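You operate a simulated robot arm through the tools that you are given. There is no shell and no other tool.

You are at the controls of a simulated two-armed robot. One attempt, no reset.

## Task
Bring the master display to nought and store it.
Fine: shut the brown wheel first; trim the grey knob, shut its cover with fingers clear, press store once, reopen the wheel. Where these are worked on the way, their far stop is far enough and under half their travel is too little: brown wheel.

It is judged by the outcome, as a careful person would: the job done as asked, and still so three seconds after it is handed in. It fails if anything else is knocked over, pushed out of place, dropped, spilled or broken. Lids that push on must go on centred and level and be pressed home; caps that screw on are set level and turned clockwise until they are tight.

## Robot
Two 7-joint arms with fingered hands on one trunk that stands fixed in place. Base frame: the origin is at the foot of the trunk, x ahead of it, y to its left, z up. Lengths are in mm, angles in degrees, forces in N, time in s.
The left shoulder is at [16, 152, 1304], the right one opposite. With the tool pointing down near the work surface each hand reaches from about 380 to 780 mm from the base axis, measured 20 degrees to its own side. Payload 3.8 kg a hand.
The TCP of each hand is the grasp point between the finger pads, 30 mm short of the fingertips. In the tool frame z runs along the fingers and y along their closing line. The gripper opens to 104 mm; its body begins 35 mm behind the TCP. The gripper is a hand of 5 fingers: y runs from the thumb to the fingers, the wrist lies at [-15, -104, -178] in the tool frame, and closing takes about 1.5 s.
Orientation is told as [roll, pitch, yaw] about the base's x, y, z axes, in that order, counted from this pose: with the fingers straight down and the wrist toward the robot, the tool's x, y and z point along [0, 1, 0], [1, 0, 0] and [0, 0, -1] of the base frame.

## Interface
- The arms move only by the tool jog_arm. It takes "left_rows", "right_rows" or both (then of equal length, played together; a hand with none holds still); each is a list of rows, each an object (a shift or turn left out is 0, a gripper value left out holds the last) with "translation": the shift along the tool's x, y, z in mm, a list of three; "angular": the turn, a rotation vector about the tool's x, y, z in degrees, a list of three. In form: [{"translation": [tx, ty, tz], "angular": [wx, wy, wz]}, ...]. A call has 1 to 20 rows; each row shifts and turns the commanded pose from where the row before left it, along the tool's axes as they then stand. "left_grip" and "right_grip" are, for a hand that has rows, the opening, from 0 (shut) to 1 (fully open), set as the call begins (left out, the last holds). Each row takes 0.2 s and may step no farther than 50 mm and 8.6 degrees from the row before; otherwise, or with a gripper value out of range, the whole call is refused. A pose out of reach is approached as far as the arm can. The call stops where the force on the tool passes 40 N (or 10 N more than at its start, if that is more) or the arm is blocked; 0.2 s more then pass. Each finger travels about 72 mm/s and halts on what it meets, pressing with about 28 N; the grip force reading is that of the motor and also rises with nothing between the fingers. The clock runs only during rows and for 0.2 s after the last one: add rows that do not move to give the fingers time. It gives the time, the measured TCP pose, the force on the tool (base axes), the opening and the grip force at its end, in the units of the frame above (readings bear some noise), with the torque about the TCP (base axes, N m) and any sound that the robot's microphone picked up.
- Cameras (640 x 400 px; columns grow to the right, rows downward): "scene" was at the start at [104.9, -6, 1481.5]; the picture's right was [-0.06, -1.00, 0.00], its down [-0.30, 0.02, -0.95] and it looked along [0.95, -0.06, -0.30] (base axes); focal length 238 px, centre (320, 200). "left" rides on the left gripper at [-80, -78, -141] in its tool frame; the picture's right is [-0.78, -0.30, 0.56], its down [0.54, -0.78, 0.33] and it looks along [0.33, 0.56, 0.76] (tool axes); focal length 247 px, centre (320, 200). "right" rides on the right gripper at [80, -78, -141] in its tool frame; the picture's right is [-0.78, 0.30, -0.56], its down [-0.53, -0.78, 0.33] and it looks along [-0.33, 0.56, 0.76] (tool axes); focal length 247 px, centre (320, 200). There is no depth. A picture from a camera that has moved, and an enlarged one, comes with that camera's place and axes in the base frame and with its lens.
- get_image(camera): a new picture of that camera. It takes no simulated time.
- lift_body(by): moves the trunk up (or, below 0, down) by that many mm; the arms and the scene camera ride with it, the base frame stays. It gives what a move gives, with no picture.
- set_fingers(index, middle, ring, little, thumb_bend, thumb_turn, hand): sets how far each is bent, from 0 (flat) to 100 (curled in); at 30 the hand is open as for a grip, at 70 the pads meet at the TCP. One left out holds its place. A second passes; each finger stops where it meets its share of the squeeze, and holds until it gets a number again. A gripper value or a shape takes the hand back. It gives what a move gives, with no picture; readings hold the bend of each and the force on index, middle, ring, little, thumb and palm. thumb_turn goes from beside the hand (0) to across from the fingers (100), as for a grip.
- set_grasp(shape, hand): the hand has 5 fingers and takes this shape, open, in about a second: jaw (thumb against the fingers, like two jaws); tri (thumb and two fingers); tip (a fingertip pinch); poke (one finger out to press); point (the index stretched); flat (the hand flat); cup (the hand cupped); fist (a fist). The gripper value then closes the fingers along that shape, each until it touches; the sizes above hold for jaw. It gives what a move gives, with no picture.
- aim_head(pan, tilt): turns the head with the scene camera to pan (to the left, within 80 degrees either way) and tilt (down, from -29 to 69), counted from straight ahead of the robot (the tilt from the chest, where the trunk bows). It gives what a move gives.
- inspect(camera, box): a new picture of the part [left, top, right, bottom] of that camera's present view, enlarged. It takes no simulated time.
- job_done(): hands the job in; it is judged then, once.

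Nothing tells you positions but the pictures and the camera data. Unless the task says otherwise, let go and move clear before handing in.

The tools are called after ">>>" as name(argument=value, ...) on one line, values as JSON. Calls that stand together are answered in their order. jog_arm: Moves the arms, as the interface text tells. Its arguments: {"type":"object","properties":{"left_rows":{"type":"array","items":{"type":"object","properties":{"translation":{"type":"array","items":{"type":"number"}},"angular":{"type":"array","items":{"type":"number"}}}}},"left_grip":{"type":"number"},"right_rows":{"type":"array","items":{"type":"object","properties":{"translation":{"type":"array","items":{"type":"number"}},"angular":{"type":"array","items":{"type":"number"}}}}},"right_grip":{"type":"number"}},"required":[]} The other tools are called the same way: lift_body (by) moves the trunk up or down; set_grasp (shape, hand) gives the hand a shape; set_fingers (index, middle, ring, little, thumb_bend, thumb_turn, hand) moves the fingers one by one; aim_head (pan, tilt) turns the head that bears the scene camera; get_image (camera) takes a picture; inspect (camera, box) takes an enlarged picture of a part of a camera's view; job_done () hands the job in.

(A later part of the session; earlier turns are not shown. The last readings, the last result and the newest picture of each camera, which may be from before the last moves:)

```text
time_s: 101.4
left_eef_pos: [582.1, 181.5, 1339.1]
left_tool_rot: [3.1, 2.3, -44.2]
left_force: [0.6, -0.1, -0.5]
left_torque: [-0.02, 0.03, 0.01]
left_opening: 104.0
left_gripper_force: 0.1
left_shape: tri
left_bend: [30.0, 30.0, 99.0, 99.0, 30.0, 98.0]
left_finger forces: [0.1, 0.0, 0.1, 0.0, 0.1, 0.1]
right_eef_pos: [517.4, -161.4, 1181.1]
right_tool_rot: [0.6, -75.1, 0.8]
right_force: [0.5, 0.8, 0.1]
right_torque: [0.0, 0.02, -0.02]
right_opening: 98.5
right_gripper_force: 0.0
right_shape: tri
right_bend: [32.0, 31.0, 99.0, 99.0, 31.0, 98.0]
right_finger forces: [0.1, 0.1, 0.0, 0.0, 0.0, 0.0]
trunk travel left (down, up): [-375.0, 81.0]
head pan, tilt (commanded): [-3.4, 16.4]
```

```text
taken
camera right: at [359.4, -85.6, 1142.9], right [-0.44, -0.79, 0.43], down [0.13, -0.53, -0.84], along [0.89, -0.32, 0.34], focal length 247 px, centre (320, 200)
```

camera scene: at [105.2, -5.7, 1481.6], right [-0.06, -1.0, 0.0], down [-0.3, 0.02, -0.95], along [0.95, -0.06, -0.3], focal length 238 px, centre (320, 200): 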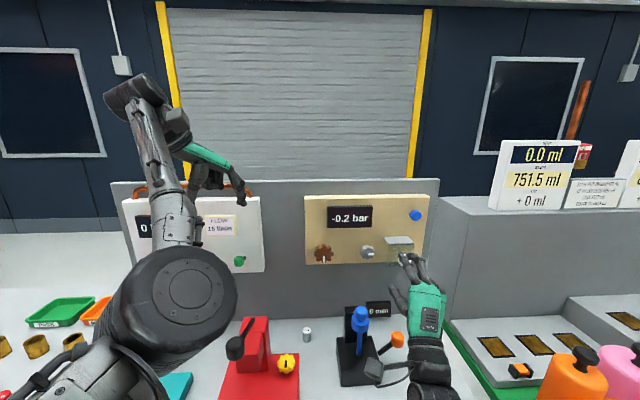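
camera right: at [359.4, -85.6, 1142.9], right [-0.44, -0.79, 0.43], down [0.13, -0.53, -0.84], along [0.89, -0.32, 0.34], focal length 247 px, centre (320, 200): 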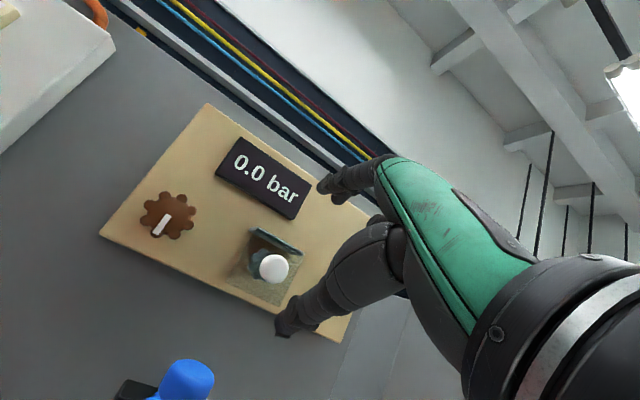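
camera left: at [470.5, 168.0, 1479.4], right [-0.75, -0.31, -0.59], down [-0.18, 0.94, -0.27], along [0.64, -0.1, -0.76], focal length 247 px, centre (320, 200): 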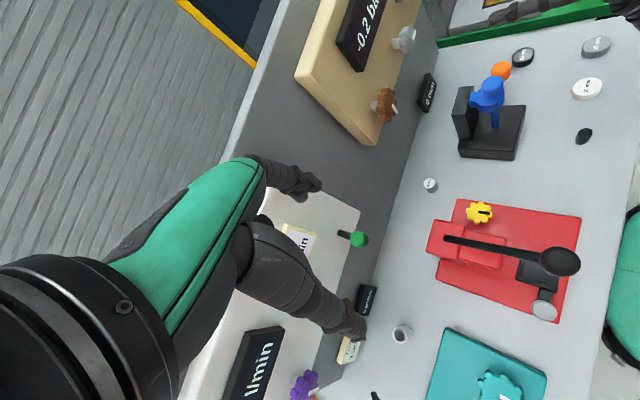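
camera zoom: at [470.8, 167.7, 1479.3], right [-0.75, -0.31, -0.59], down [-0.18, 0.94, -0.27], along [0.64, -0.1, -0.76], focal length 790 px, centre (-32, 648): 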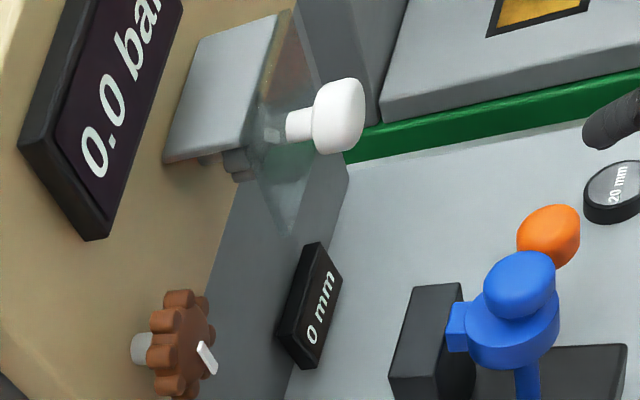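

The cover is shut and the display shows 0.0. Next is the blue store button, so I'll shape the right hand to poke and see where the fingertip sits.

>>> jog_arm(right_rows=[{"translation": [-30, 30, -8]}, {"translation": [-30, 30, -8]}, {"translation": [-30, 20, -5]}, {"translation": [-20, 0, 0]}, {"angular": [-7.5, 0, 0]}, {"angular": [-7.5, 0, 0]}, {}])

>>> set_grasp(shape="poke", hand="right")

>>> get_image(camera="right")

>>> get_image(camera="scene")

>>> get_image(camera="left")

```text
time_s: 103.0
left_eef_pos: [582.2, 179.7, 1339.2]
left_tool_rot: [3.1, 2.3, -44.1]
left_force: [-0.7, 0.2, -0.1]
left_torque: [-0.02, 0.0, 0.02]
left_opening: 103.3
left_gripper_force: 0.0
left_shape: tri
left_bend: [30.0, 30.0, 99.0, 99.0, 30.0, 98.0]
left_finger forces: [0.0, 0.0, 0.1, 0.0, 0.0, 0.1]
right_eef_pos: [518.4, -272.1, 1264.7]
right_tool_rot: [95.4, -89.9, -94.2]
right_force: [1.3, 0.5, -0.5]
right_torque: [-0.02, 0.0, 0.0]
right_opening: 98.5
right_gripper_force: 0.0
right_shape: tri
right_bend: [32.0, 31.0, 99.0, 99.0, 31.0, 98.0]
right_finger forces: [0.1, 0.1, 0.0, 0.0, 0.1, 0.1]
trunk travel left (down, up): [-375.0, 81.0]
head pan, tilt (commanded): [-3.4, 16.4]
```

```text
time_s: 103.9
left_eef_pos: [582.3, 180.9, 1340.2]
left_tool_rot: [3.0, 2.3, -44.1]
left_force: [0.3, -0.3, -0.1]
left_torque: [0.01, 0.01, 0.01]
left_opening: 103.8
left_gripper_force: 0.1
left_shape: tri
left_bend: [30.0, 30.0, 99.0, 99.0, 30.0, 98.0]
left_finger forces: [0.0, 0.0, 0.0, 0.1, 0.0, 0.0]
right_eef_pos: [517.3, -272.6, 1263.6]
right_tool_rot: [68.0, -89.8, -66.9]
right_force: [-0.3, -0.7, 0.7]
right_torque: [-0.01, 0.0, -0.01]
right_opening: 0.2
right_gripper_force: 0.1
right_shape: poke
right_bend: [70.0, 70.0, 99.0, 99.0, 100.0, 100.0]
right_finger forces: [0.0, 0.0, 0.0, 0.1, 0.1, 0.0]
trunk travel left (down, up): [-375.0, 81.0]
head pan, tilt (commanded): [-3.4, 16.4]
```

```text
taken
camera right: at [375.8, -195.9, 1185.9], right [-0.54, -0.79, 0.29], down [0.34, -0.53, -0.78], along [0.77, -0.32, 0.55], focal length 247 px, centre (320, 200)
```

right: 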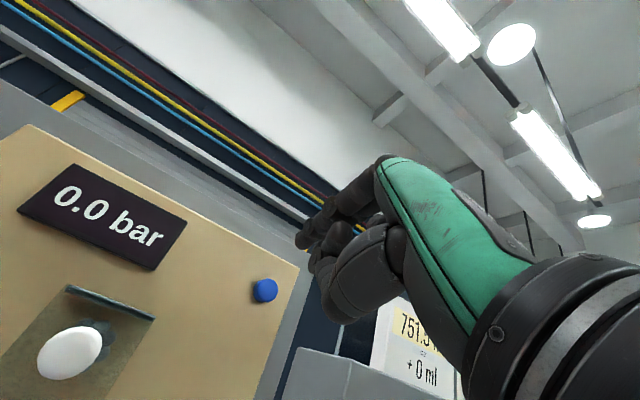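

```text
taken
camera scene: at [105.0, -5.9, 1481.6], right [-0.06, -1.0, 0.0], down [-0.3, 0.02, -0.95], along [0.95, -0.06, -0.3], focal length 238 px, centre (320, 200)
```

scene: 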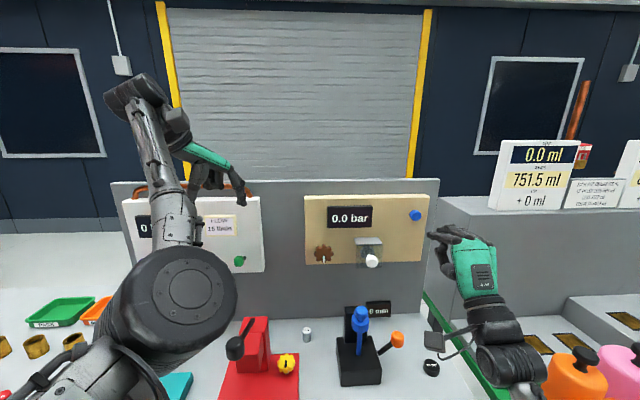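

```text
taken
camera left: at [470.2, 167.7, 1479.5], right [-0.75, -0.31, -0.59], down [-0.18, 0.94, -0.27], along [0.64, -0.1, -0.76], focal length 247 px, centre (320, 200)
```

left: 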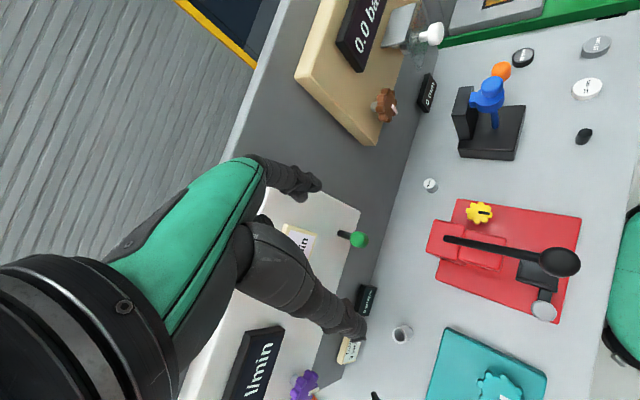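

In this shape both index and middle reach forward. I'll curl the middle finger as well so only the index tip presses, and then check the tip position.

>>> set_fingers(hand="right", index=68, middle=100, ring=100, little=100)

>>> inspect(camera="scene", box=[400, 190, 510, 290])

>>> inspect(camera="right", box=[220, 140, 420, 340])

```text
time_s: 104.9
left_eef_pos: [581.9, 179.7, 1340.4]
left_tool_rot: [3.1, 2.2, -44.1]
left_force: [0.3, -0.6, -0.7]
left_torque: [0.0, -0.01, 0.03]
left_opening: 103.8
left_gripper_force: 0.0
left_shape: tri
left_bend: [30.0, 30.0, 99.0, 99.0, 30.0, 98.0]
left_finger forces: [0.1, 0.0, 0.1, 0.1, 0.1, 0.1]
right_eef_pos: [517.6, -272.6, 1263.9]
right_tool_rot: [67.5, -89.8, -66.1]
right_force: [0.8, -0.1, 0.4]
right_torque: [0.04, -0.03, 0.03]
right_opening: 32.6
right_gripper_force: 0.0
right_shape: fingers
right_bend: [68.0, 100.0, 100.0, 100.0, 100.0, 100.0]
right_finger forces: [0.0, 0.0, 0.1, 0.0, 0.0, 0.0]
trunk travel left (down, up): [-375.0, 81.0]
head pan, tilt (commanded): [-3.4, 16.4]
```

```text
4.00 times, centred on (455, 240) of scene
camera zoom: at [105.0, -6.0, 1481.6], right [-0.06, -1.0, 0.0], down [-0.3, 0.02, -0.95], along [0.95, -0.06, -0.3], focal length 952 px, centre (-220, 40)
```

zoom: 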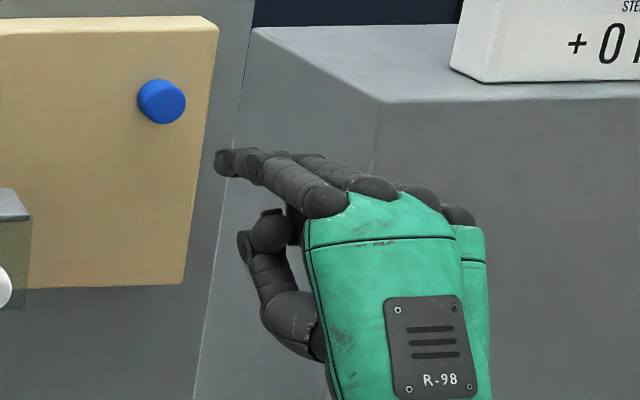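

```text
2.00 times, centred on (320, 240) of right
camera zoom: at [375.8, -196.0, 1185.9], right [-0.54, -0.79, 0.29], down [0.34, -0.53, -0.78], along [0.77, -0.32, 0.55], focal length 494 px, centre (320, 120)
```

zoom: 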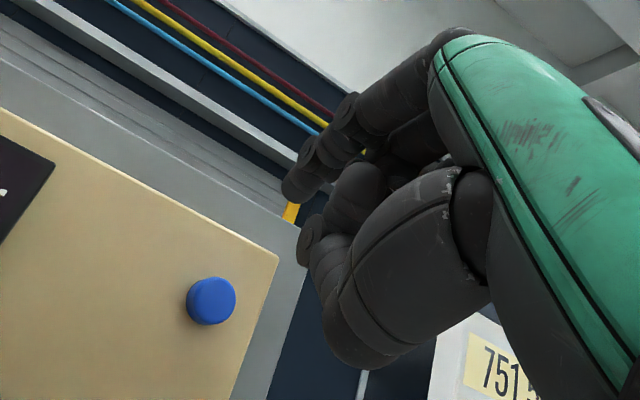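

The index tip sits about 30 mm ahead of, 4 mm left of and 7 mm above the TCP. I'll bring it to roughly 25 mm in front of the blue button.

>>> jog_arm(right_rows=[{"translation": [-7.9, -5.2, 20]}, {"translation": [-7.9, -5.2, 25]}, {"translation": [-7.9, -5.2, 25]}, {"translation": [-7.7, -5.2, 25]}, {}])

>>> inspect(camera="scene", box=[380, 180, 480, 270])

>>> inspect(camera="right", box=[180, 140, 400, 340])

```text
time_s: 106.1
left_eef_pos: [583.1, 181.2, 1340.3]
left_tool_rot: [3.1, 2.2, -44.0]
left_force: [-1.2, 0.9, 1.0]
left_torque: [0.0, 0.07, 0.02]
left_opening: 103.8
left_gripper_force: 0.1
left_shape: tri
left_bend: [30.0, 30.0, 99.0, 99.0, 30.0, 98.0]
left_finger forces: [0.1, 0.0, 0.0, 0.0, 0.1, 0.1]
right_eef_pos: [614.3, -302.1, 1242.0]
right_tool_rot: [71.8, -89.8, -70.6]
right_force: [-0.1, 0.0, -0.7]
right_torque: [-0.01, -0.01, 0.0]
right_opening: 32.5
right_gripper_force: 0.1
right_shape: fingers
right_bend: [68.0, 100.0, 100.0, 100.0, 100.0, 100.0]
right_finger forces: [0.1, 0.1, 0.0, 0.0, 0.0, 0.0]
trunk travel left (down, up): [-375.0, 81.0]
head pan, tilt (commanded): [-3.4, 16.4]
```

```text
4.44 times, centred on (430, 225) of scene
camera zoom: at [104.8, -5.9, 1481.6], right [-0.06, -1.0, 0.0], down [-0.3, 0.02, -0.95], along [0.95, -0.06, -0.3], focal length 1058 px, centre (-169, 89)
```

zoom: 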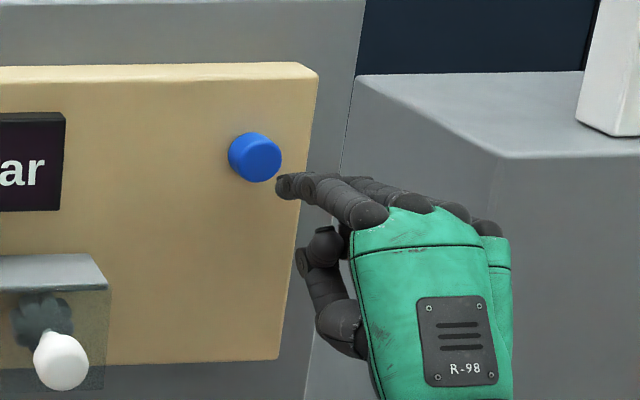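

```text
2.00 times, centred on (290, 240) of right
camera zoom: at [471.6, -225.7, 1164.4], right [-0.54, -0.79, 0.29], down [0.34, -0.53, -0.78], along [0.77, -0.32, 0.55], focal length 494 px, centre (380, 120)
```

zoom: 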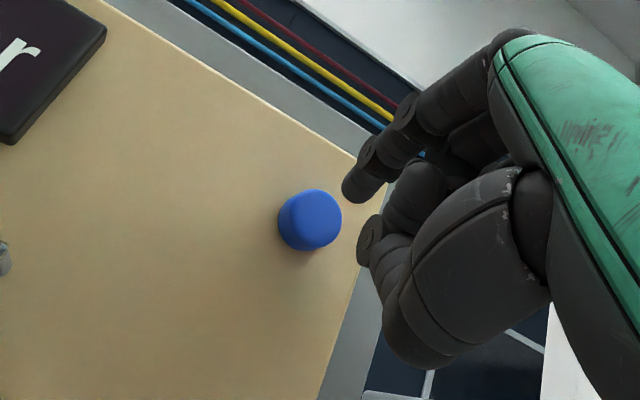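

The button face is at about [684,-302,1248] and the tip is within 4 mm of its axis. I'll make the small correction, close most of the gap, and then press in small steps.

>>> jog_arm(right_rows=[{"translation": [-3, -2.5, 10]}, {"translation": [0, 0, 12]}, {}])

>>> inspect(camera="scene", box=[390, 190, 450, 240])

>>> inspect(camera="right", box=[240, 160, 360, 280])

```text
time_s: 106.9
left_eef_pos: [581.7, 180.1, 1338.6]
left_tool_rot: [3.2, 2.2, -44.1]
left_force: [-0.6, -0.4, -0.8]
left_torque: [0.0, 0.02, 0.0]
left_opening: 103.9
left_gripper_force: 0.2
left_shape: tri
left_bend: [30.0, 30.0, 99.0, 99.0, 30.0, 98.0]
left_finger forces: [0.0, 0.1, 0.0, 0.0, 0.0, 0.0]
right_eef_pos: [635.8, -303.6, 1239.8]
right_tool_rot: [70.7, -89.9, -69.3]
right_force: [-0.3, -0.2, -0.5]
right_torque: [-0.01, -0.01, 0.0]
right_opening: 32.5
right_gripper_force: 0.1
right_shape: fingers
right_bend: [68.0, 100.0, 100.0, 100.0, 100.0, 100.0]
right_finger forces: [0.1, 0.1, 0.0, 0.0, 0.0, 0.1]
trunk travel left (down, up): [-375.0, 81.0]
head pan, tilt (commanded): [-3.4, 16.4]
```

```text
8.00 times, centred on (420, 215) of scene
camera zoom: at [104.6, -6.0, 1481.6], right [-0.06, -1.0, 0.0], down [-0.3, 0.02, -0.95], along [0.95, -0.06, -0.3], focal length 1905 px, centre (-480, 80)
```

zoom: 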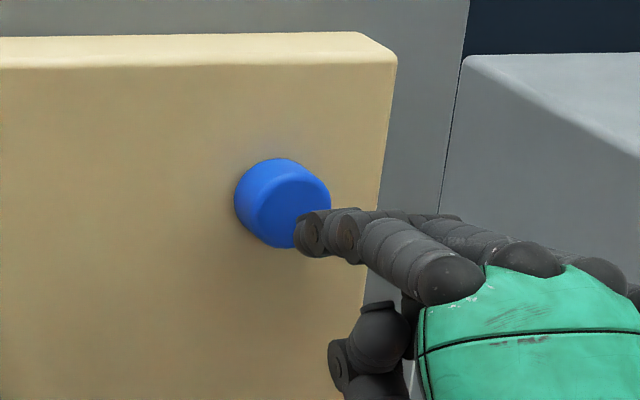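

```text
3.33 times, centred on (300, 220) of right
camera zoom: at [493.8, -227.7, 1162.7], right [-0.54, -0.79, 0.29], down [0.34, -0.53, -0.78], along [0.77, -0.32, 0.55], focal length 823 px, centre (387, 133)
```

zoom: 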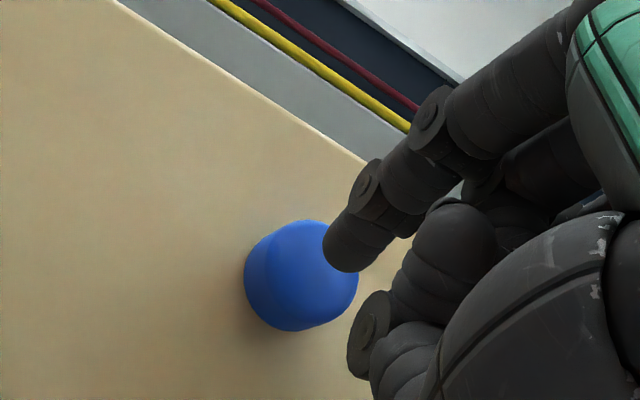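

Both cameras put the tip on the button axis within a few millimetres. I'll press forward in small steps and watch the force and sound.

>>> jog_arm(right_rows=[{"translation": [-2, 0, 5]}, {"translation": [0, 0, 4]}, {}])

>>> inspect(camera="scene", box=[390, 190, 450, 240])

>>> inspect(camera="right", box=[240, 160, 360, 280])

```text
time_s: 107.7
left_eef_pos: [583.1, 180.6, 1341.0]
left_tool_rot: [3.2, 2.4, -44.1]
left_force: [-0.1, -0.2, 0.7]
left_torque: [-0.01, 0.0, 0.01]
left_opening: 103.7
left_gripper_force: 0.1
left_shape: tri
left_bend: [30.0, 30.0, 99.0, 99.0, 30.0, 98.0]
left_finger forces: [0.0, 0.0, 0.1, 0.0, 0.0, 0.0]
right_eef_pos: [645.6, -307.3, 1240.3]
right_tool_rot: [69.3, -90.0, -67.8]
right_force: [0.4, 0.9, -0.3]
right_torque: [-0.01, 0.01, 0.01]
right_opening: 32.7
right_gripper_force: 0.0
right_shape: fingers
right_bend: [68.0, 100.0, 100.0, 100.0, 100.0, 100.0]
right_finger forces: [0.1, 0.0, 0.0, 0.1, 0.0, 0.0]
trunk travel left (down, up): [-375.0, 81.0]
head pan, tilt (commanded): [-3.4, 16.4]
```

```text
8.00 times, centred on (420, 215) of scene
camera zoom: at [104.9, -6.0, 1481.6], right [-0.06, -1.0, 0.0], down [-0.3, 0.02, -0.95], along [0.95, -0.06, -0.3], focal length 1905 px, centre (-480, 80)
```

zoom: 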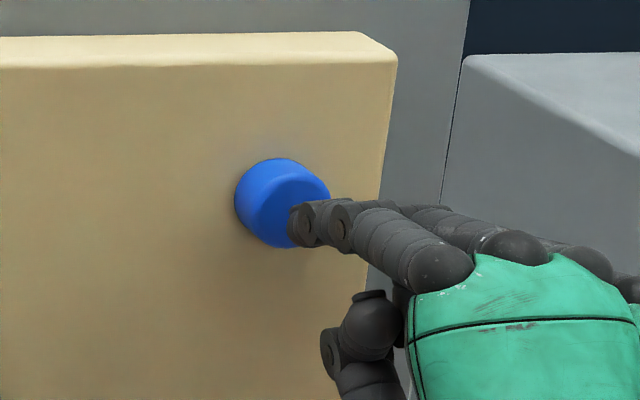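

```text
3.33 times, centred on (300, 220) of right
camera zoom: at [502.8, -229.4, 1162.3], right [-0.54, -0.79, 0.29], down [0.34, -0.53, -0.78], along [0.77, -0.32, 0.55], focal length 823 px, centre (387, 133)
```

zoom: 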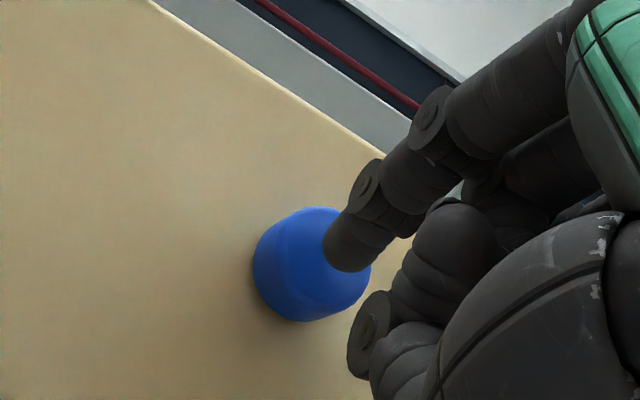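

>>> jog_arm(right_rows=[{"translation": [0, 0, 3]}, {"translation": [0, 0, 3]}, {}])

>>> inspect(camera="scene", box=[310, 190, 450, 280])

```text
time_s: 108.5
left_eef_pos: [582.6, 180.9, 1340.2]
left_tool_rot: [3.2, 2.1, -44.0]
left_force: [-0.3, -0.3, 0.0]
left_torque: [0.01, 0.0, -0.02]
left_opening: 103.7
left_gripper_force: 0.1
left_shape: tri
left_bend: [30.0, 30.0, 99.0, 99.0, 30.0, 98.0]
left_finger forces: [0.0, 0.0, 0.2, 0.0, 0.1, 0.0]
right_eef_pos: [650.3, -306.7, 1240.8]
right_tool_rot: [69.2, -89.8, -67.8]
right_force: [-0.5, -0.1, -0.8]
right_torque: [-0.01, -0.01, 0.01]
right_opening: 32.1
right_gripper_force: 0.3
right_shape: fingers
right_bend: [68.0, 100.0, 100.0, 100.0, 100.0, 100.0]
right_finger forces: [0.7, 0.0, 0.0, 0.0, 0.1, 0.0]
trunk travel left (down, up): [-375.0, 81.0]
head pan, tilt (commanded): [-3.4, 16.4]
```

```text
4.44 times, centred on (380, 235) of scene
camera zoom: at [104.7, -6.0, 1481.6], right [-0.06, -1.0, 0.0], down [-0.3, 0.02, -0.95], along [0.95, -0.06, -0.3], focal length 1058 px, centre (53, 44)
```

zoom: 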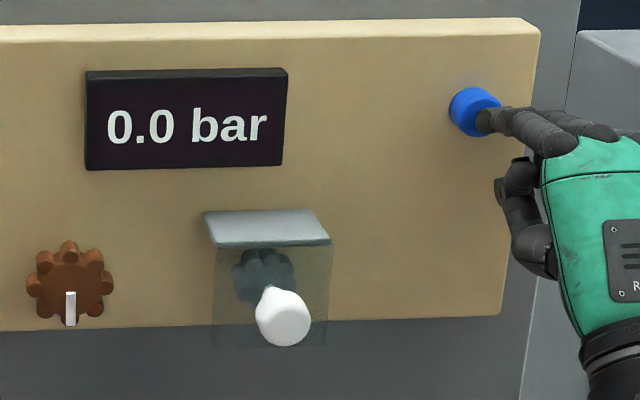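

Light contact is made on the index. I'll press in.

>>> jog_arm(right_rows=[{"translation": [0, 0, 2]}, {"translation": [0, 0, 2]}, {"translation": [0, 0, 2]}])

>>> inspect(camera="scene", box=[310, 190, 450, 280])

```text
time_s: 109.3
left_eef_pos: [581.3, 180.3, 1340.6]
left_tool_rot: [3.1, 2.2, -44.1]
left_force: [-0.4, 0.4, -0.8]
left_torque: [0.0, 0.01, -0.02]
left_opening: 104.0
left_gripper_force: 0.0
left_shape: tri
left_bend: [30.0, 30.0, 99.0, 99.0, 30.0, 98.0]
left_finger forces: [0.1, 0.0, 0.0, 0.0, 0.0, 0.0]
right_eef_pos: [656.2, -306.0, 1241.1]
right_tool_rot: [92.5, -89.8, -91.3]
right_force: [-3.5, -0.9, -0.3]
right_torque: [0.03, -0.03, 0.01]
right_opening: 32.0
right_gripper_force: 1.9
right_shape: fingers
right_bend: [69.0, 100.0, 100.0, 100.0, 100.0, 100.0]
right_finger forces: [3.1, 0.1, 0.1, 0.0, 0.1, 0.0]
trunk travel left (down, up): [-375.0, 81.0]
head pan, tilt (commanded): [-3.4, 16.4]
heard: click
```

```text
4.44 times, centred on (380, 235) of scene
camera zoom: at [103.9, -6.2, 1481.7], right [-0.06, -1.0, 0.0], down [-0.3, 0.02, -0.95], along [0.95, -0.06, -0.3], focal length 1058 px, centre (53, 44)
```

zoom: 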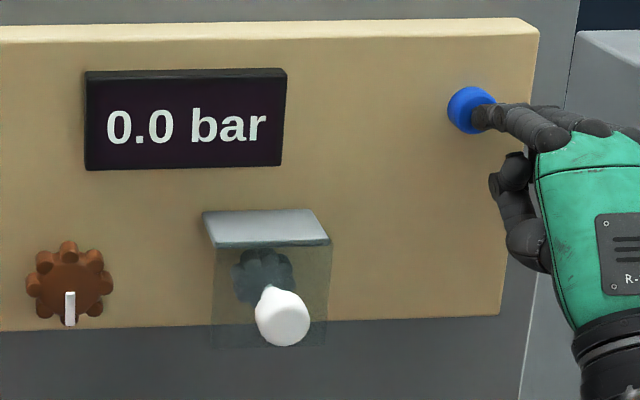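

A click was heard, so the store button registered one press. I'll withdraw straight back.

>>> jog_arm(right_rows=[{"translation": [0, 0, -15]}, {"translation": [0, 0, -25]}, {"translation": [0, 0, -35]}, {"translation": [0, 0, -35]}, {}])

>>> inspect(camera="scene", box=[310, 190, 450, 280])

>>> get_image(camera="scene")

```text
time_s: 110.5
left_eef_pos: [582.8, 181.4, 1339.1]
left_tool_rot: [3.1, 2.3, -44.1]
left_force: [0.3, 0.7, 0.7]
left_torque: [0.03, -0.01, 0.02]
left_opening: 103.7
left_gripper_force: 0.0
left_shape: tri
left_bend: [30.0, 30.0, 99.0, 99.0, 30.0, 98.0]
left_finger forces: [0.1, 0.1, 0.0, 0.0, 0.1, 0.0]
right_eef_pos: [548.1, -309.3, 1241.5]
right_tool_rot: [56.8, -89.9, -55.5]
right_force: [0.1, -1.3, 0.0]
right_torque: [0.0, 0.01, -0.03]
right_opening: 32.3
right_gripper_force: 0.1
right_shape: fingers
right_bend: [68.0, 100.0, 100.0, 100.0, 100.0, 100.0]
right_finger forces: [0.0, 0.0, 0.0, 0.0, 0.1, 0.0]
trunk travel left (down, up): [-375.0, 81.0]
head pan, tilt (commanded): [-3.4, 16.4]
```

```text
4.44 times, centred on (380, 235) of scene
camera zoom: at [105.6, -5.9, 1481.5], right [-0.06, -1.0, 0.0], down [-0.3, 0.02, -0.95], along [0.95, -0.06, -0.3], focal length 1058 px, centre (53, 44)
```

zoom: 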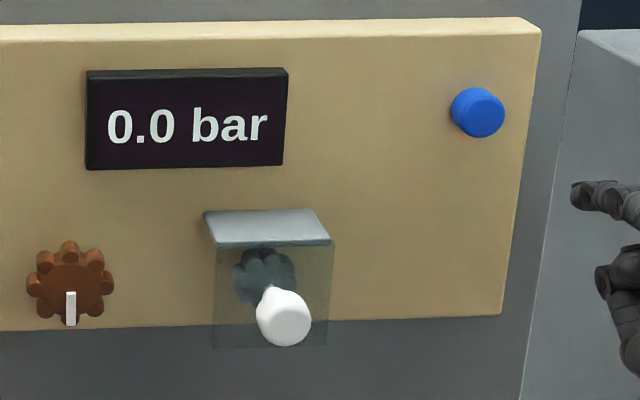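

```text
taken
camera scene: at [105.6, -5.9, 1481.5], right [-0.06, -1.0, 0.0], down [-0.3, 0.02, -0.95], along [0.95, -0.06, -0.3], focal length 238 px, centre (320, 200)
```

scene: 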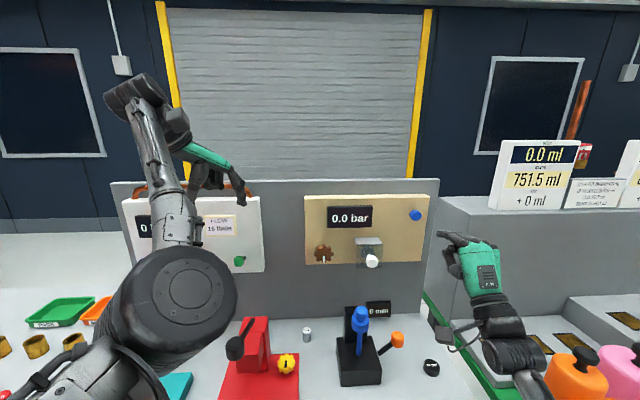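

The button sprang back and the display reads 0.0. Now I'll reopen the brown wheel: the right hand goes back, up and over to the wheel, and I reshape it to the three-finger grip.

>>> jog_arm(right_rows=[{"translation": [10, 25, -20]}, {"translation": [30, 30, 0]}, {"translation": [45, 10, 0]}, {"translation": [45, 0, 0]}, {"translation": [45, 0, 0]}, {"translation": [45, 0, 0]}, {"translation": [42, 0, 0]}, {}])

>>> set_grasp(shape="tri", hand="right")

>>> get_image(camera="scene")

>>> get_image(camera="left")

```text
time_s: 112.3
left_eef_pos: [582.5, 181.6, 1340.0]
left_tool_rot: [3.0, 2.3, -44.1]
left_force: [-0.6, -0.7, -0.8]
left_torque: [0.05, -0.03, 0.0]
left_opening: 103.6
left_gripper_force: 0.1
left_shape: tri
left_bend: [30.0, 30.0, 99.0, 99.0, 30.0, 98.0]
left_finger forces: [0.0, 0.0, 0.0, 0.0, 0.1, 0.0]
right_eef_pos: [523.7, -57.0, 1296.3]
right_tool_rot: [-98.7, -82.8, 99.1]
right_force: [0.3, 0.7, -0.3]
right_torque: [0.0, -0.03, 0.01]
right_opening: 32.3
right_gripper_force: 0.1
right_shape: fingers
right_bend: [68.0, 100.0, 100.0, 100.0, 100.0, 100.0]
right_finger forces: [0.0, 0.1, 0.0, 0.0, 0.0, 0.0]
trunk travel left (down, up): [-375.0, 81.0]
head pan, tilt (commanded): [-3.4, 16.4]
```

```text
time_s: 113.2
left_eef_pos: [582.8, 180.6, 1339.1]
left_tool_rot: [3.1, 2.3, -44.2]
left_force: [0.2, -0.6, 0.3]
left_torque: [0.0, 0.02, 0.0]
left_opening: 104.1
left_gripper_force: 0.0
left_shape: tri
left_bend: [30.0, 30.0, 99.0, 99.0, 30.0, 98.0]
left_finger forces: [0.1, 0.0, 0.0, 0.0, 0.0, 0.0]
right_eef_pos: [523.7, -55.7, 1297.5]
right_tool_rot: [-98.8, -82.8, 99.4]
right_force: [0.3, -0.1, 0.4]
right_torque: [0.01, -0.02, 0.0]
right_opening: 104.1
right_gripper_force: 0.0
right_shape: tri
right_bend: [30.0, 30.0, 99.0, 99.0, 30.0, 98.0]
right_finger forces: [0.0, 0.1, 0.0, 0.0, 0.1, 0.0]
trunk travel left (down, up): [-375.0, 81.0]
head pan, tilt (commanded): [-3.4, 16.4]
```

```text
taken
camera scene: at [105.0, -5.8, 1481.6], right [-0.06, -1.0, 0.0], down [-0.3, 0.02, -0.95], along [0.95, -0.06, -0.3], focal length 238 px, centre (320, 200)
```

scene: 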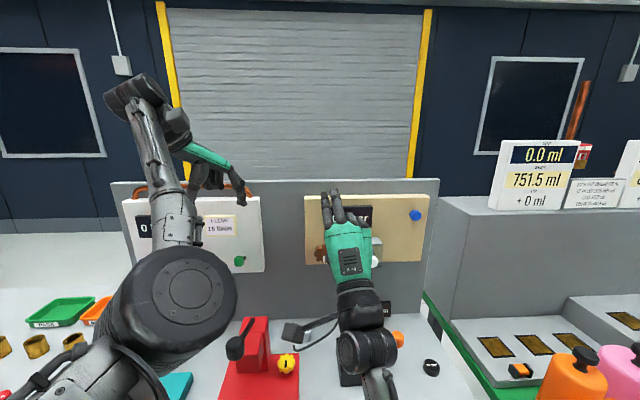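

```text
taken
camera left: at [470.2, 167.8, 1479.5], right [-0.75, -0.31, -0.59], down [-0.18, 0.94, -0.27], along [0.64, -0.1, -0.76], focal length 247 px, centre (320, 200)
```

left: 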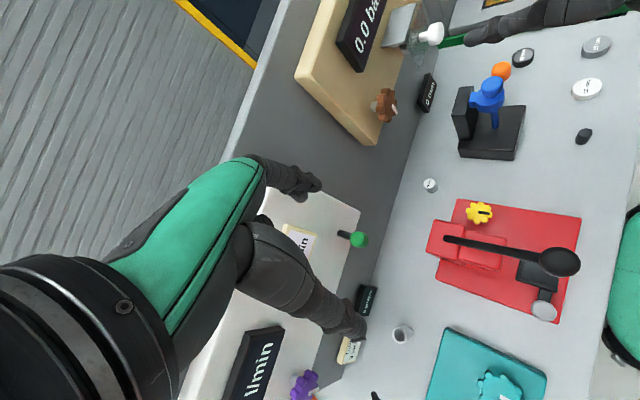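

The hand is over the wheel side but has not quite settled at the commanded pose. I'll give it a moment and check.

>>> jog_arm(right_rows=[{}, {}, {}])

>>> aim_head(pan=-30, tilt=50)

>>> get_image(camera="scene")

```text
time_s: 114.0
left_eef_pos: [582.2, 180.7, 1339.9]
left_tool_rot: [3.1, 2.3, -44.1]
left_force: [-0.3, -0.3, 0.8]
left_torque: [0.02, -0.04, 0.03]
left_opening: 103.9
left_gripper_force: 0.1
left_shape: tri
left_bend: [30.0, 30.0, 99.0, 99.0, 30.0, 98.0]
left_finger forces: [0.0, 0.0, 0.1, 0.0, 0.0, 0.0]
right_eef_pos: [522.4, -56.4, 1298.3]
right_tool_rot: [-99.2, -82.7, 99.7]
right_force: [-0.7, -0.2, 0.5]
right_torque: [0.01, -0.01, -0.01]
right_opening: 103.8
right_gripper_force: 0.0
right_shape: tri
right_bend: [30.0, 30.0, 99.0, 99.0, 30.0, 98.0]
right_finger forces: [0.1, 0.0, 0.0, 0.0, 0.0, 0.1]
trunk travel left (down, up): [-375.0, 81.0]
head pan, tilt (commanded): [-3.4, 16.4]
```

```text
time_s: 115.0
left_eef_pos: [581.3, 180.1, 1339.9]
left_tool_rot: [3.2, 2.4, -44.1]
left_force: [-0.3, 0.8, -0.3]
left_torque: [-0.02, -0.02, -0.02]
left_opening: 103.7
left_gripper_force: 0.0
left_shape: tri
left_bend: [30.0, 30.0, 99.0, 99.0, 30.0, 98.0]
left_finger forces: [0.1, 0.1, 0.0, 0.0, 0.1, 0.0]
right_eef_pos: [522.9, -55.6, 1296.8]
right_tool_rot: [-99.1, -82.8, 99.5]
right_force: [0.9, -0.2, -0.1]
right_torque: [0.0, 0.01, 0.0]
right_opening: 103.8
right_gripper_force: 0.1
right_shape: tri
right_bend: [30.0, 30.0, 99.0, 99.0, 30.0, 98.0]
right_finger forces: [0.1, 0.1, 0.1, 0.0, 0.0, 0.1]
trunk travel left (down, up): [-375.0, 81.0]
head pan, tilt (commanded): [-30.0, 50.0]
```

```text
taken
camera scene: at [77.4, -38.9, 1430.7], right [-0.5, -0.87, 0.01], down [-0.68, 0.38, -0.63], along [0.54, -0.32, -0.78], focal length 238 px, centre (320, 200)
```

scene: 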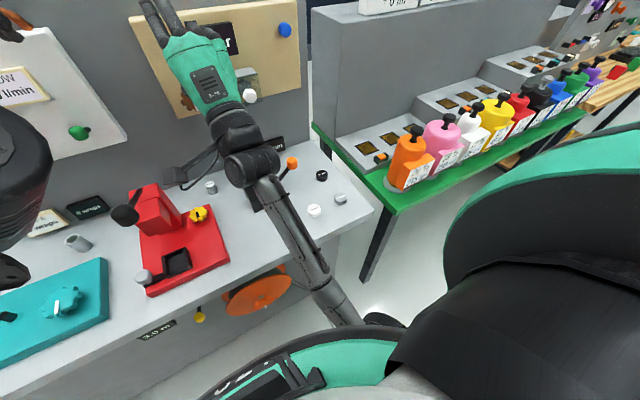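

The elbow is tucked close to the body, so the arm is near its limits. I'll return the right arm to its starting posture and redo the approach that worked at first.

>>> aim_head(pan=-3.4, tilt=16.4)

>>> jog_arm(right_rows=[{"translation": [-45, 8, -10]}, {"translation": [-45, 8, -10]}, {"translation": [-45, 8, -10]}, {"translation": [-45, 8, -10]}, {"translation": [-45, 12, -10]}, {"translation": [-45, 12, -10]}, {"translation": [-45, 12, -10]}, {"translation": [-28, 12, -15]}, {}])

>>> jog_arm(right_rows=[{"angular": [8.5, 0, 0]}, {"angular": [8.5, 0, 0]}, {"angular": [8.5, 0, 0]}, {"angular": [8.5, 0, 0]}, {"angular": [8.5, 0, 0]}, {"angular": [8.5, 0, 0]}, {"angular": [8.5, 0, 0]}, {"angular": [8.5, 0, 0]}, {"angular": [8.5, 0, 0]}, {"angular": [8.5, 0, 0]}, {"angular": [5, 0, 0]}, {}])

>>> get_image(camera="scene")

```text
time_s: 115.9
left_eef_pos: [581.6, 179.9, 1340.7]
left_tool_rot: [3.0, 2.3, -44.1]
left_force: [0.4, -0.5, -1.5]
left_torque: [-0.01, 0.02, 0.01]
left_opening: 103.6
left_gripper_force: 0.0
left_shape: tri
left_bend: [30.0, 30.0, 99.0, 99.0, 30.0, 98.0]
left_finger forces: [0.0, 0.1, 0.1, 0.1, 0.0, 0.0]
right_eef_pos: [522.8, -55.9, 1297.5]
right_tool_rot: [-99.1, -82.7, 99.6]
right_force: [-0.2, 0.2, 0.5]
right_torque: [-0.02, -0.05, -0.01]
right_opening: 103.7
right_gripper_force: 0.0
right_shape: tri
right_bend: [30.0, 30.0, 99.0, 99.0, 30.0, 98.0]
right_finger forces: [0.0, 0.1, 0.0, 0.1, 0.0, 0.1]
trunk travel left (down, up): [-375.0, 81.0]
head pan, tilt (commanded): [-3.4, 16.4]
```

```text
time_s: 117.9
left_eef_pos: [582.4, 180.5, 1338.8]
left_tool_rot: [3.1, 2.3, -44.1]
left_force: [1.1, -0.8, -0.5]
left_torque: [-0.01, -0.01, 0.02]
left_opening: 103.8
left_gripper_force: 0.1
left_shape: tri
left_bend: [30.0, 30.0, 99.0, 99.0, 30.0, 98.0]
left_finger forces: [0.0, 0.0, 0.1, 0.1, 0.0, 0.1]
right_eef_pos: [441.9, -391.0, 1384.7]
right_tool_rot: [65.6, -89.8, -64.3]
right_force: [-0.1, 0.1, -0.4]
right_torque: [0.01, 0.04, 0.01]
right_opening: 103.7
right_gripper_force: 0.2
right_shape: tri
right_bend: [30.0, 30.0, 99.0, 99.0, 30.0, 98.0]
right_finger forces: [0.0, 0.0, 0.1, 0.0, 0.0, 0.0]
trunk travel left (down, up): [-375.0, 81.0]
head pan, tilt (commanded): [-3.4, 16.4]
```

```text
time_s: 120.5
left_eef_pos: [580.8, 180.5, 1339.4]
left_tool_rot: [3.1, 2.3, -44.1]
left_force: [-0.1, -0.2, 0.2]
left_torque: [-0.02, 0.05, 0.03]
left_opening: 103.7
left_gripper_force: 0.0
left_shape: tri
left_bend: [30.0, 30.0, 99.0, 99.0, 30.0, 98.0]
left_finger forces: [0.0, 0.1, 0.0, 0.0, 0.0, 0.1]
right_eef_pos: [443.4, -392.4, 1385.5]
right_tool_rot: [0.2, 0.1, 1.2]
right_force: [0.1, 0.6, 0.5]
right_torque: [-0.01, -0.01, 0.01]
right_opening: 104.1
right_gripper_force: 0.1
right_shape: tri
right_bend: [30.0, 30.0, 99.0, 99.0, 30.0, 98.0]
right_finger forces: [0.0, 0.0, 0.0, 0.0, 0.0, 0.0]
trunk travel left (down, up): [-375.0, 81.0]
head pan, tilt (commanded): [-3.4, 16.4]
```

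```text
taken
camera scene: at [104.5, -6.4, 1481.6], right [-0.06, -1.0, 0.0], down [-0.3, 0.02, -0.95], along [0.95, -0.06, -0.3], focal length 238 px, centre (320, 200)
```

scene: 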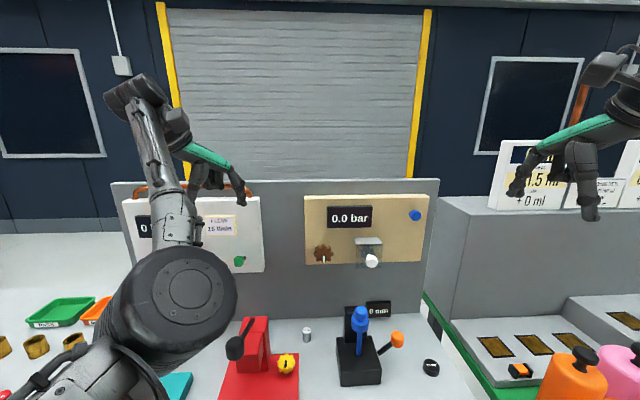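

The right arm matches its starting posture. I'll repeat the original approach: point the fingers forward, then cross over to the wheel side.

>>> jog_arm(right_rows=[{"angular": [-8.5, 0, 0]}, {"angular": [-8.5, 0, 0]}, {"angular": [-8.5, 0, 0]}, {"angular": [-8.5, 0, 0]}, {"angular": [-8.5, 0, 0]}, {"angular": [-8.5, 0, 0]}, {"angular": [-8.5, 0, 0]}, {"angular": [-8.5, 0, 0]}, {"angular": [-8.5, 0, 0]}, {"angular": [-8.5, 0, 0]}, {"angular": [-5, 0, 0]}, {}])

>>> jog_arm(right_rows=[{"translation": [44, -6, 10]}, {"translation": [44, -6, 10]}, {"translation": [44, -6, 10]}, {"translation": [44, -6, 10]}, {"translation": [44, -6, 10]}, {"translation": [44, -6, 10]}, {"translation": [44, -6, 10]}, {"translation": [40, -6, 10]}, {}, {}])

```text
time_s: 123.1
left_eef_pos: [582.1, 181.0, 1339.2]
left_tool_rot: [3.1, 2.4, -44.2]
left_force: [0.2, 0.8, -1.1]
left_torque: [0.03, 0.01, 0.0]
left_opening: 104.0
left_gripper_force: 0.1
left_shape: tri
left_bend: [30.0, 30.0, 99.0, 99.0, 30.0, 98.0]
left_finger forces: [0.0, 0.1, 0.0, 0.0, 0.1, 0.1]
right_eef_pos: [443.3, -392.4, 1385.8]
right_tool_rot: [89.7, -89.8, -88.5]
right_force: [-0.3, 0.2, -0.7]
right_torque: [0.04, 0.02, 0.02]
right_opening: 103.9
right_gripper_force: 0.1
right_shape: tri
right_bend: [30.0, 30.0, 99.0, 99.0, 30.0, 98.0]
right_finger forces: [0.0, 0.0, 0.0, 0.0, 0.1, 0.1]
trunk travel left (down, up): [-375.0, 81.0]
head pan, tilt (commanded): [-3.4, 16.4]
```

```text
time_s: 125.1
left_eef_pos: [581.5, 179.8, 1339.5]
left_tool_rot: [3.1, 2.3, -44.1]
left_force: [-0.3, -0.2, 0.1]
left_torque: [0.0, 0.06, -0.01]
left_opening: 103.7
left_gripper_force: 0.0
left_shape: tri
left_bend: [30.0, 30.0, 99.0, 99.0, 30.0, 98.0]
left_finger forces: [0.0, 0.0, 0.0, 0.0, 0.0, 0.0]
right_eef_pos: [518.3, -56.7, 1321.7]
right_tool_rot: [-90.7, -82.6, 91.0]
right_force: [-0.3, 0.1, -0.6]
right_torque: [0.02, 0.0, 0.0]
right_opening: 104.0
right_gripper_force: 0.1
right_shape: tri
right_bend: [30.0, 30.0, 99.0, 99.0, 30.0, 98.0]
right_finger forces: [0.0, 0.0, 0.0, 0.0, 0.0, 0.0]
right hand out of reach, approached as far as the arm can: row 8
trunk travel left (down, up): [-375.0, 81.0]
head pan, tilt (commanded): [-3.4, 16.4]
stopped in row 9 (right hand): the arm was blocked; the commanded pose is now the measured one
```

The arm is blocked at nearly the same place, so its elbow now sits differently than at the start. I'll work within that: tilt the fingers slightly down as I did for the knob, and come down and forward towards the wheel.

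>>> jog_arm(right_rows=[{"angular": [6, 0, 0]}, {"angular": [6, 0, 0]}, {"translation": [0, -30, 25]}, {"translation": [0, -30, 25]}, {}])

>>> get_image(camera="scene")

```text
time_s: 126.3
left_eef_pos: [581.7, 182.1, 1340.0]
left_tool_rot: [3.0, 2.3, -44.0]
left_force: [0.5, 0.1, -0.1]
left_torque: [0.02, 0.02, 0.0]
left_opening: 103.7
left_gripper_force: 0.2
left_shape: tri
left_bend: [30.0, 30.0, 99.0, 99.0, 30.0, 98.0]
left_finger forces: [0.0, 0.0, 0.0, 0.0, 0.0, 0.0]
right_eef_pos: [556.4, -65.6, 1252.5]
right_tool_rot: [-31.6, -76.1, 31.1]
right_force: [0.3, -0.4, -1.3]
right_torque: [0.05, 0.01, 0.0]
right_opening: 103.8
right_gripper_force: 0.0
right_shape: tri
right_bend: [30.0, 30.0, 99.0, 99.0, 30.0, 98.0]
right_finger forces: [0.0, 0.1, 0.0, 0.0, 0.1, 0.0]
trunk travel left (down, up): [-375.0, 81.0]
head pan, tilt (commanded): [-3.4, 16.4]
```

```text
taken
camera scene: at [104.7, -6.1, 1481.6], right [-0.06, -1.0, 0.0], down [-0.3, 0.02, -0.95], along [0.95, -0.06, -0.3], focal length 238 px, centre (320, 200)
```

scene: 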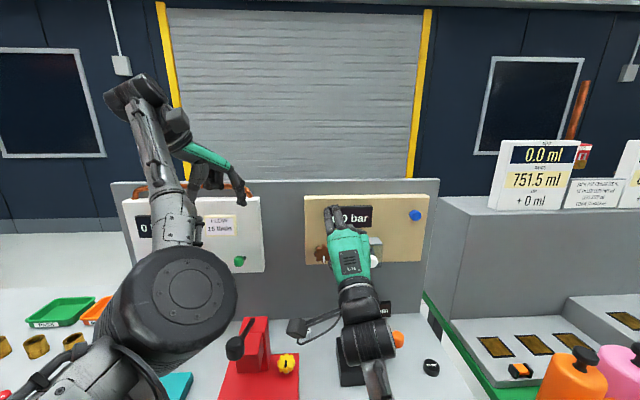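

>>> jog_arm(right_rows=[{"translation": [5, 0, 0], "angular": [0, 1.2, 5.9]}, {"translation": [5, 0, 0], "angular": [0, 1.2, 5.9]}, {"translation": [5, 0, 0], "angular": [0, 1.2, 5.9]}, {}])

```text
time_s: 127.3
left_eef_pos: [582.3, 180.9, 1340.4]
left_tool_rot: [3.1, 2.3, -44.2]
left_force: [-0.1, -0.3, 0.2]
left_torque: [0.0, 0.0, -0.03]
left_opening: 103.9
left_gripper_force: 0.0
left_shape: tri
left_bend: [30.0, 30.0, 99.0, 99.0, 30.0, 98.0]
left_finger forces: [0.0, 0.0, 0.0, 0.0, 0.0, 0.0]
right_eef_pos: [558.4, -65.2, 1235.7]
right_tool_rot: [17.9, -78.0, -18.1]
right_force: [-0.1, 0.5, 0.7]
right_torque: [0.06, -0.01, 0.0]
right_opening: 103.9
right_gripper_force: 0.0
right_shape: tri
right_bend: [30.0, 30.0, 99.0, 99.0, 30.0, 98.0]
right_finger forces: [0.0, 0.1, 0.0, 0.0, 0.1, 0.1]
trunk travel left (down, up): [-375.0, 81.0]
head pan, tilt (commanded): [-3.4, 16.4]
```

The arm resists going further left or rolling clockwise in this posture. I'll roll counter-clockwise up here to swing the elbow outwards, then see if the reach frees up.

>>> jog_arm(right_rows=[{"translation": [-6, 5, 0], "angular": [0, -1.6, -7.8]}, {"translation": [-4, 5, 0], "angular": [0, -1.6, -7.8]}, {"angular": [0, -1.6, -7.8]}, {"angular": [0, -1.6, -7.8]}, {"angular": [0, -1.6, -7.8]}, {"angular": [0, -1.6, -7.8]}, {"angular": [0, -1.6, -7.8]}, {"angular": [0, -1.6, -7.8]}, {}])

>>> get_image(camera="scene")

```text
time_s: 129.3
left_eef_pos: [581.7, 180.5, 1340.3]
left_tool_rot: [3.2, 2.3, -44.1]
left_force: [0.4, -0.2, -0.1]
left_torque: [0.0, 0.05, 0.02]
left_opening: 103.7
left_gripper_force: 0.0
left_shape: tri
left_bend: [30.0, 30.0, 99.0, 99.0, 30.0, 98.0]
left_finger forces: [0.1, 0.0, 0.1, 0.1, 0.0, 0.0]
right_eef_pos: [557.0, -61.1, 1262.2]
right_tool_rot: [-80.9, -36.1, 75.6]
right_force: [0.6, 0.1, -0.6]
right_torque: [0.02, -0.01, 0.0]
right_opening: 104.0
right_gripper_force: 0.0
right_shape: tri
right_bend: [30.0, 30.0, 99.0, 99.0, 30.0, 98.0]
right_finger forces: [0.0, 0.0, 0.0, 0.0, 0.0, 0.0]
trunk travel left (down, up): [-375.0, 81.0]
head pan, tilt (commanded): [-3.4, 16.4]
```

```text
taken
camera scene: at [104.9, -5.9, 1481.6], right [-0.06, -1.0, 0.0], down [-0.3, 0.02, -0.95], along [0.95, -0.06, -0.3], focal length 238 px, centre (320, 200)
```

scene: 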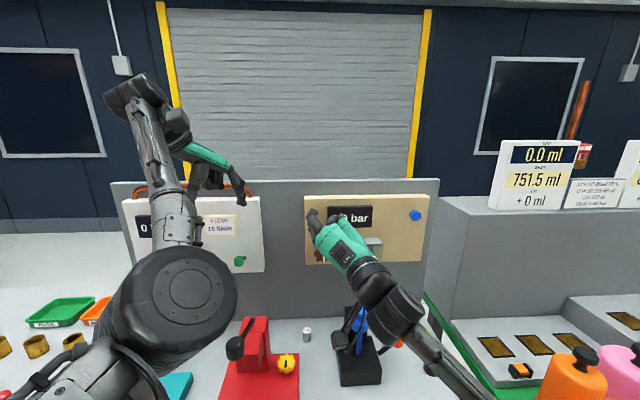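

The elbow has swung out and the pose tracks well. I'll roll back towards upright and see whether it now follows.

>>> jog_arm(right_rows=[{"angular": [0, 1.6, 7.8]}, {"angular": [0, 1.6, 7.8]}, {"angular": [0, 1.6, 7.8]}, {"angular": [0, 1.6, 7.8]}, {"angular": [0, 1.6, 7.8]}, {"angular": [0, 1.6, 7.8]}, {"angular": [0, 1.6, 7.8]}, {}])

>>> get_image(camera="scene")

```text
time_s: 131.1
left_eef_pos: [581.7, 180.7, 1339.1]
left_tool_rot: [3.2, 2.1, -44.1]
left_force: [0.0, -0.9, 0.0]
left_torque: [-0.02, 0.0, 0.01]
left_opening: 103.9
left_gripper_force: 0.1
left_shape: tri
left_bend: [30.0, 30.0, 99.0, 99.0, 30.0, 98.0]
left_finger forces: [0.0, 0.1, 0.0, 0.0, 0.0, 0.1]
right_eef_pos: [559.5, -75.3, 1248.0]
right_tool_rot: [-20.9, -78.0, 19.7]
right_force: [0.0, -0.5, 0.1]
right_torque: [0.02, -0.02, -0.01]
right_opening: 104.1
right_gripper_force: 0.0
right_shape: tri
right_bend: [30.0, 30.0, 99.0, 99.0, 30.0, 97.0]
right_finger forces: [0.0, 0.0, 0.1, 0.0, 0.0, 0.0]
trunk travel left (down, up): [-375.0, 81.0]
head pan, tilt (commanded): [-3.4, 16.4]
```

```text
taken
camera scene: at [104.9, -5.6, 1481.6], right [-0.06, -1.0, 0.0], down [-0.3, 0.02, -0.95], along [0.95, -0.06, -0.3], focal length 238 px, centre (320, 200)
```

scene: 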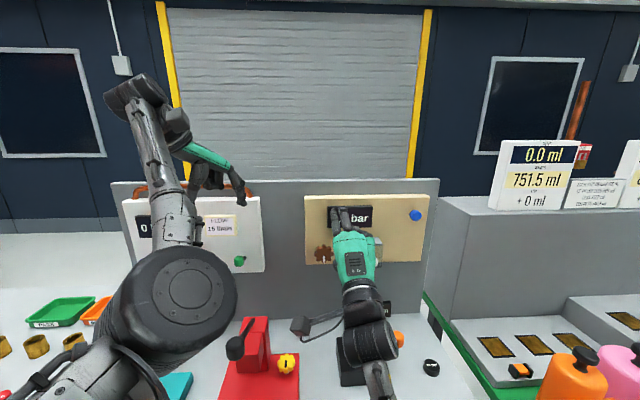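

At upright roll it drifts again, but it tracks well once rolled slightly counter-clockwise. Reopening needs counter-clockwise turning anyway, so I'll start from about -15° and turn in two strokes.

>>> jog_arm(right_rows=[{"angular": [0, -1.6, -7.8]}, {"angular": [0, -1.6, -7.8]}, {}, {}])

```text
time_s: 132.1
left_eef_pos: [581.7, 181.2, 1338.7]
left_tool_rot: [3.0, 2.1, -44.1]
left_force: [0.3, 0.2, 1.1]
left_torque: [0.02, 0.02, 0.01]
left_opening: 103.9
left_gripper_force: 0.0
left_shape: tri
left_bend: [30.0, 30.0, 99.0, 99.0, 30.0, 98.0]
left_finger forces: [0.0, 0.0, 0.0, 0.1, 0.0, 0.0]
right_eef_pos: [556.8, -60.0, 1260.6]
right_tool_rot: [-48.3, -72.4, 47.3]
right_force: [-0.1, 0.1, -0.3]
right_torque: [-0.02, -0.01, -0.02]
right_opening: 103.9
right_gripper_force: 0.1
right_shape: tri
right_bend: [30.0, 30.0, 99.0, 99.0, 30.0, 97.0]
right_finger forces: [0.0, 0.0, 0.0, 0.1, 0.0, 0.1]
trunk travel left (down, up): [-375.0, 81.0]
head pan, tilt (commanded): [-3.4, 16.4]
```

The pose now tracks exactly at about -13° roll. I'll come down to wheel height, still well in front of it.

>>> jog_arm(right_rows=[{"translation": [10.1, -28.9, 17.4]}, {"translation": [10.1, -28.9, 17.4]}, {"translation": [10.1, -28.9, 17.4]}, {}, {}])

>>> inspect(camera="scene", box=[280, 190, 420, 400])

>>> inspect(camera="left", box=[330, 0, 640, 200])

```text
time_s: 133.3
left_eef_pos: [582.4, 181.5, 1339.2]
left_tool_rot: [3.1, 2.2, -44.1]
left_force: [0.3, -0.1, 0.8]
left_torque: [-0.01, 0.02, 0.01]
left_opening: 103.8
left_gripper_force: 0.1
left_shape: tri
left_bend: [30.0, 30.0, 99.0, 99.0, 30.0, 98.0]
left_finger forces: [0.1, 0.1, 0.0, 0.0, 0.1, 0.0]
right_eef_pos: [589.8, -67.0, 1143.5]
right_tool_rot: [-55.3, -68.8, 53.4]
right_force: [-0.6, 0.0, 0.9]
right_torque: [0.03, 0.01, 0.0]
right_opening: 104.1
right_gripper_force: 0.1
right_shape: tri
right_bend: [30.0, 30.0, 99.0, 99.0, 30.0, 98.0]
right_finger forces: [0.0, 0.0, 0.0, 0.0, 0.1, 0.0]
trunk travel left (down, up): [-375.0, 81.0]
head pan, tilt (commanded): [-3.4, 16.4]
```

```text
1.90 times, centred on (350, 295) of scene
camera zoom: at [104.8, -5.5, 1481.6], right [-0.06, -1.0, 0.0], down [-0.3, 0.02, -0.95], along [0.95, -0.06, -0.3], focal length 454 px, centre (263, 19)
```

zoom: 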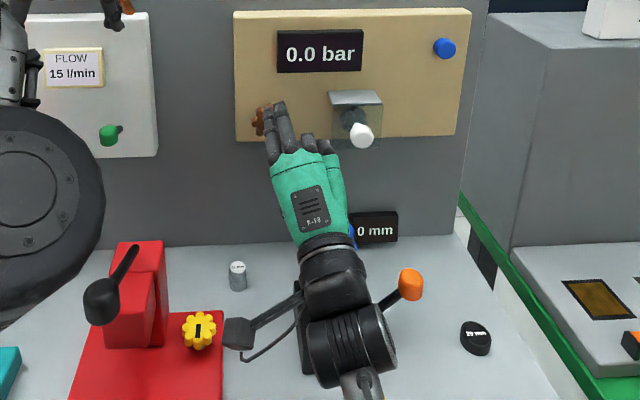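

```text
2.00 times, centred on (485, 100) of left
camera zoom: at [470.1, 168.3, 1479.5], right [-0.75, -0.31, -0.59], down [-0.18, 0.94, -0.27], along [0.64, -0.1, -0.76], focal length 494 px, centre (-10, 400)
```

zoom: 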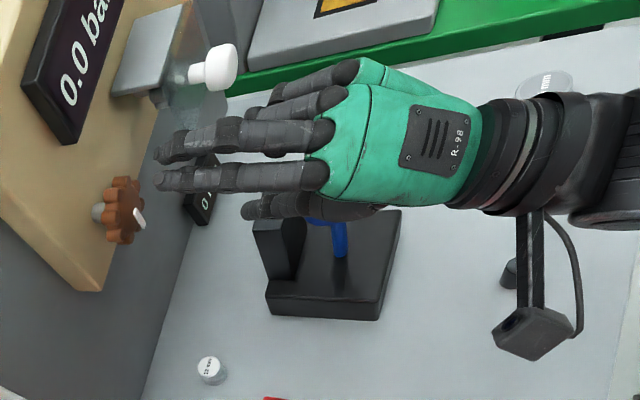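

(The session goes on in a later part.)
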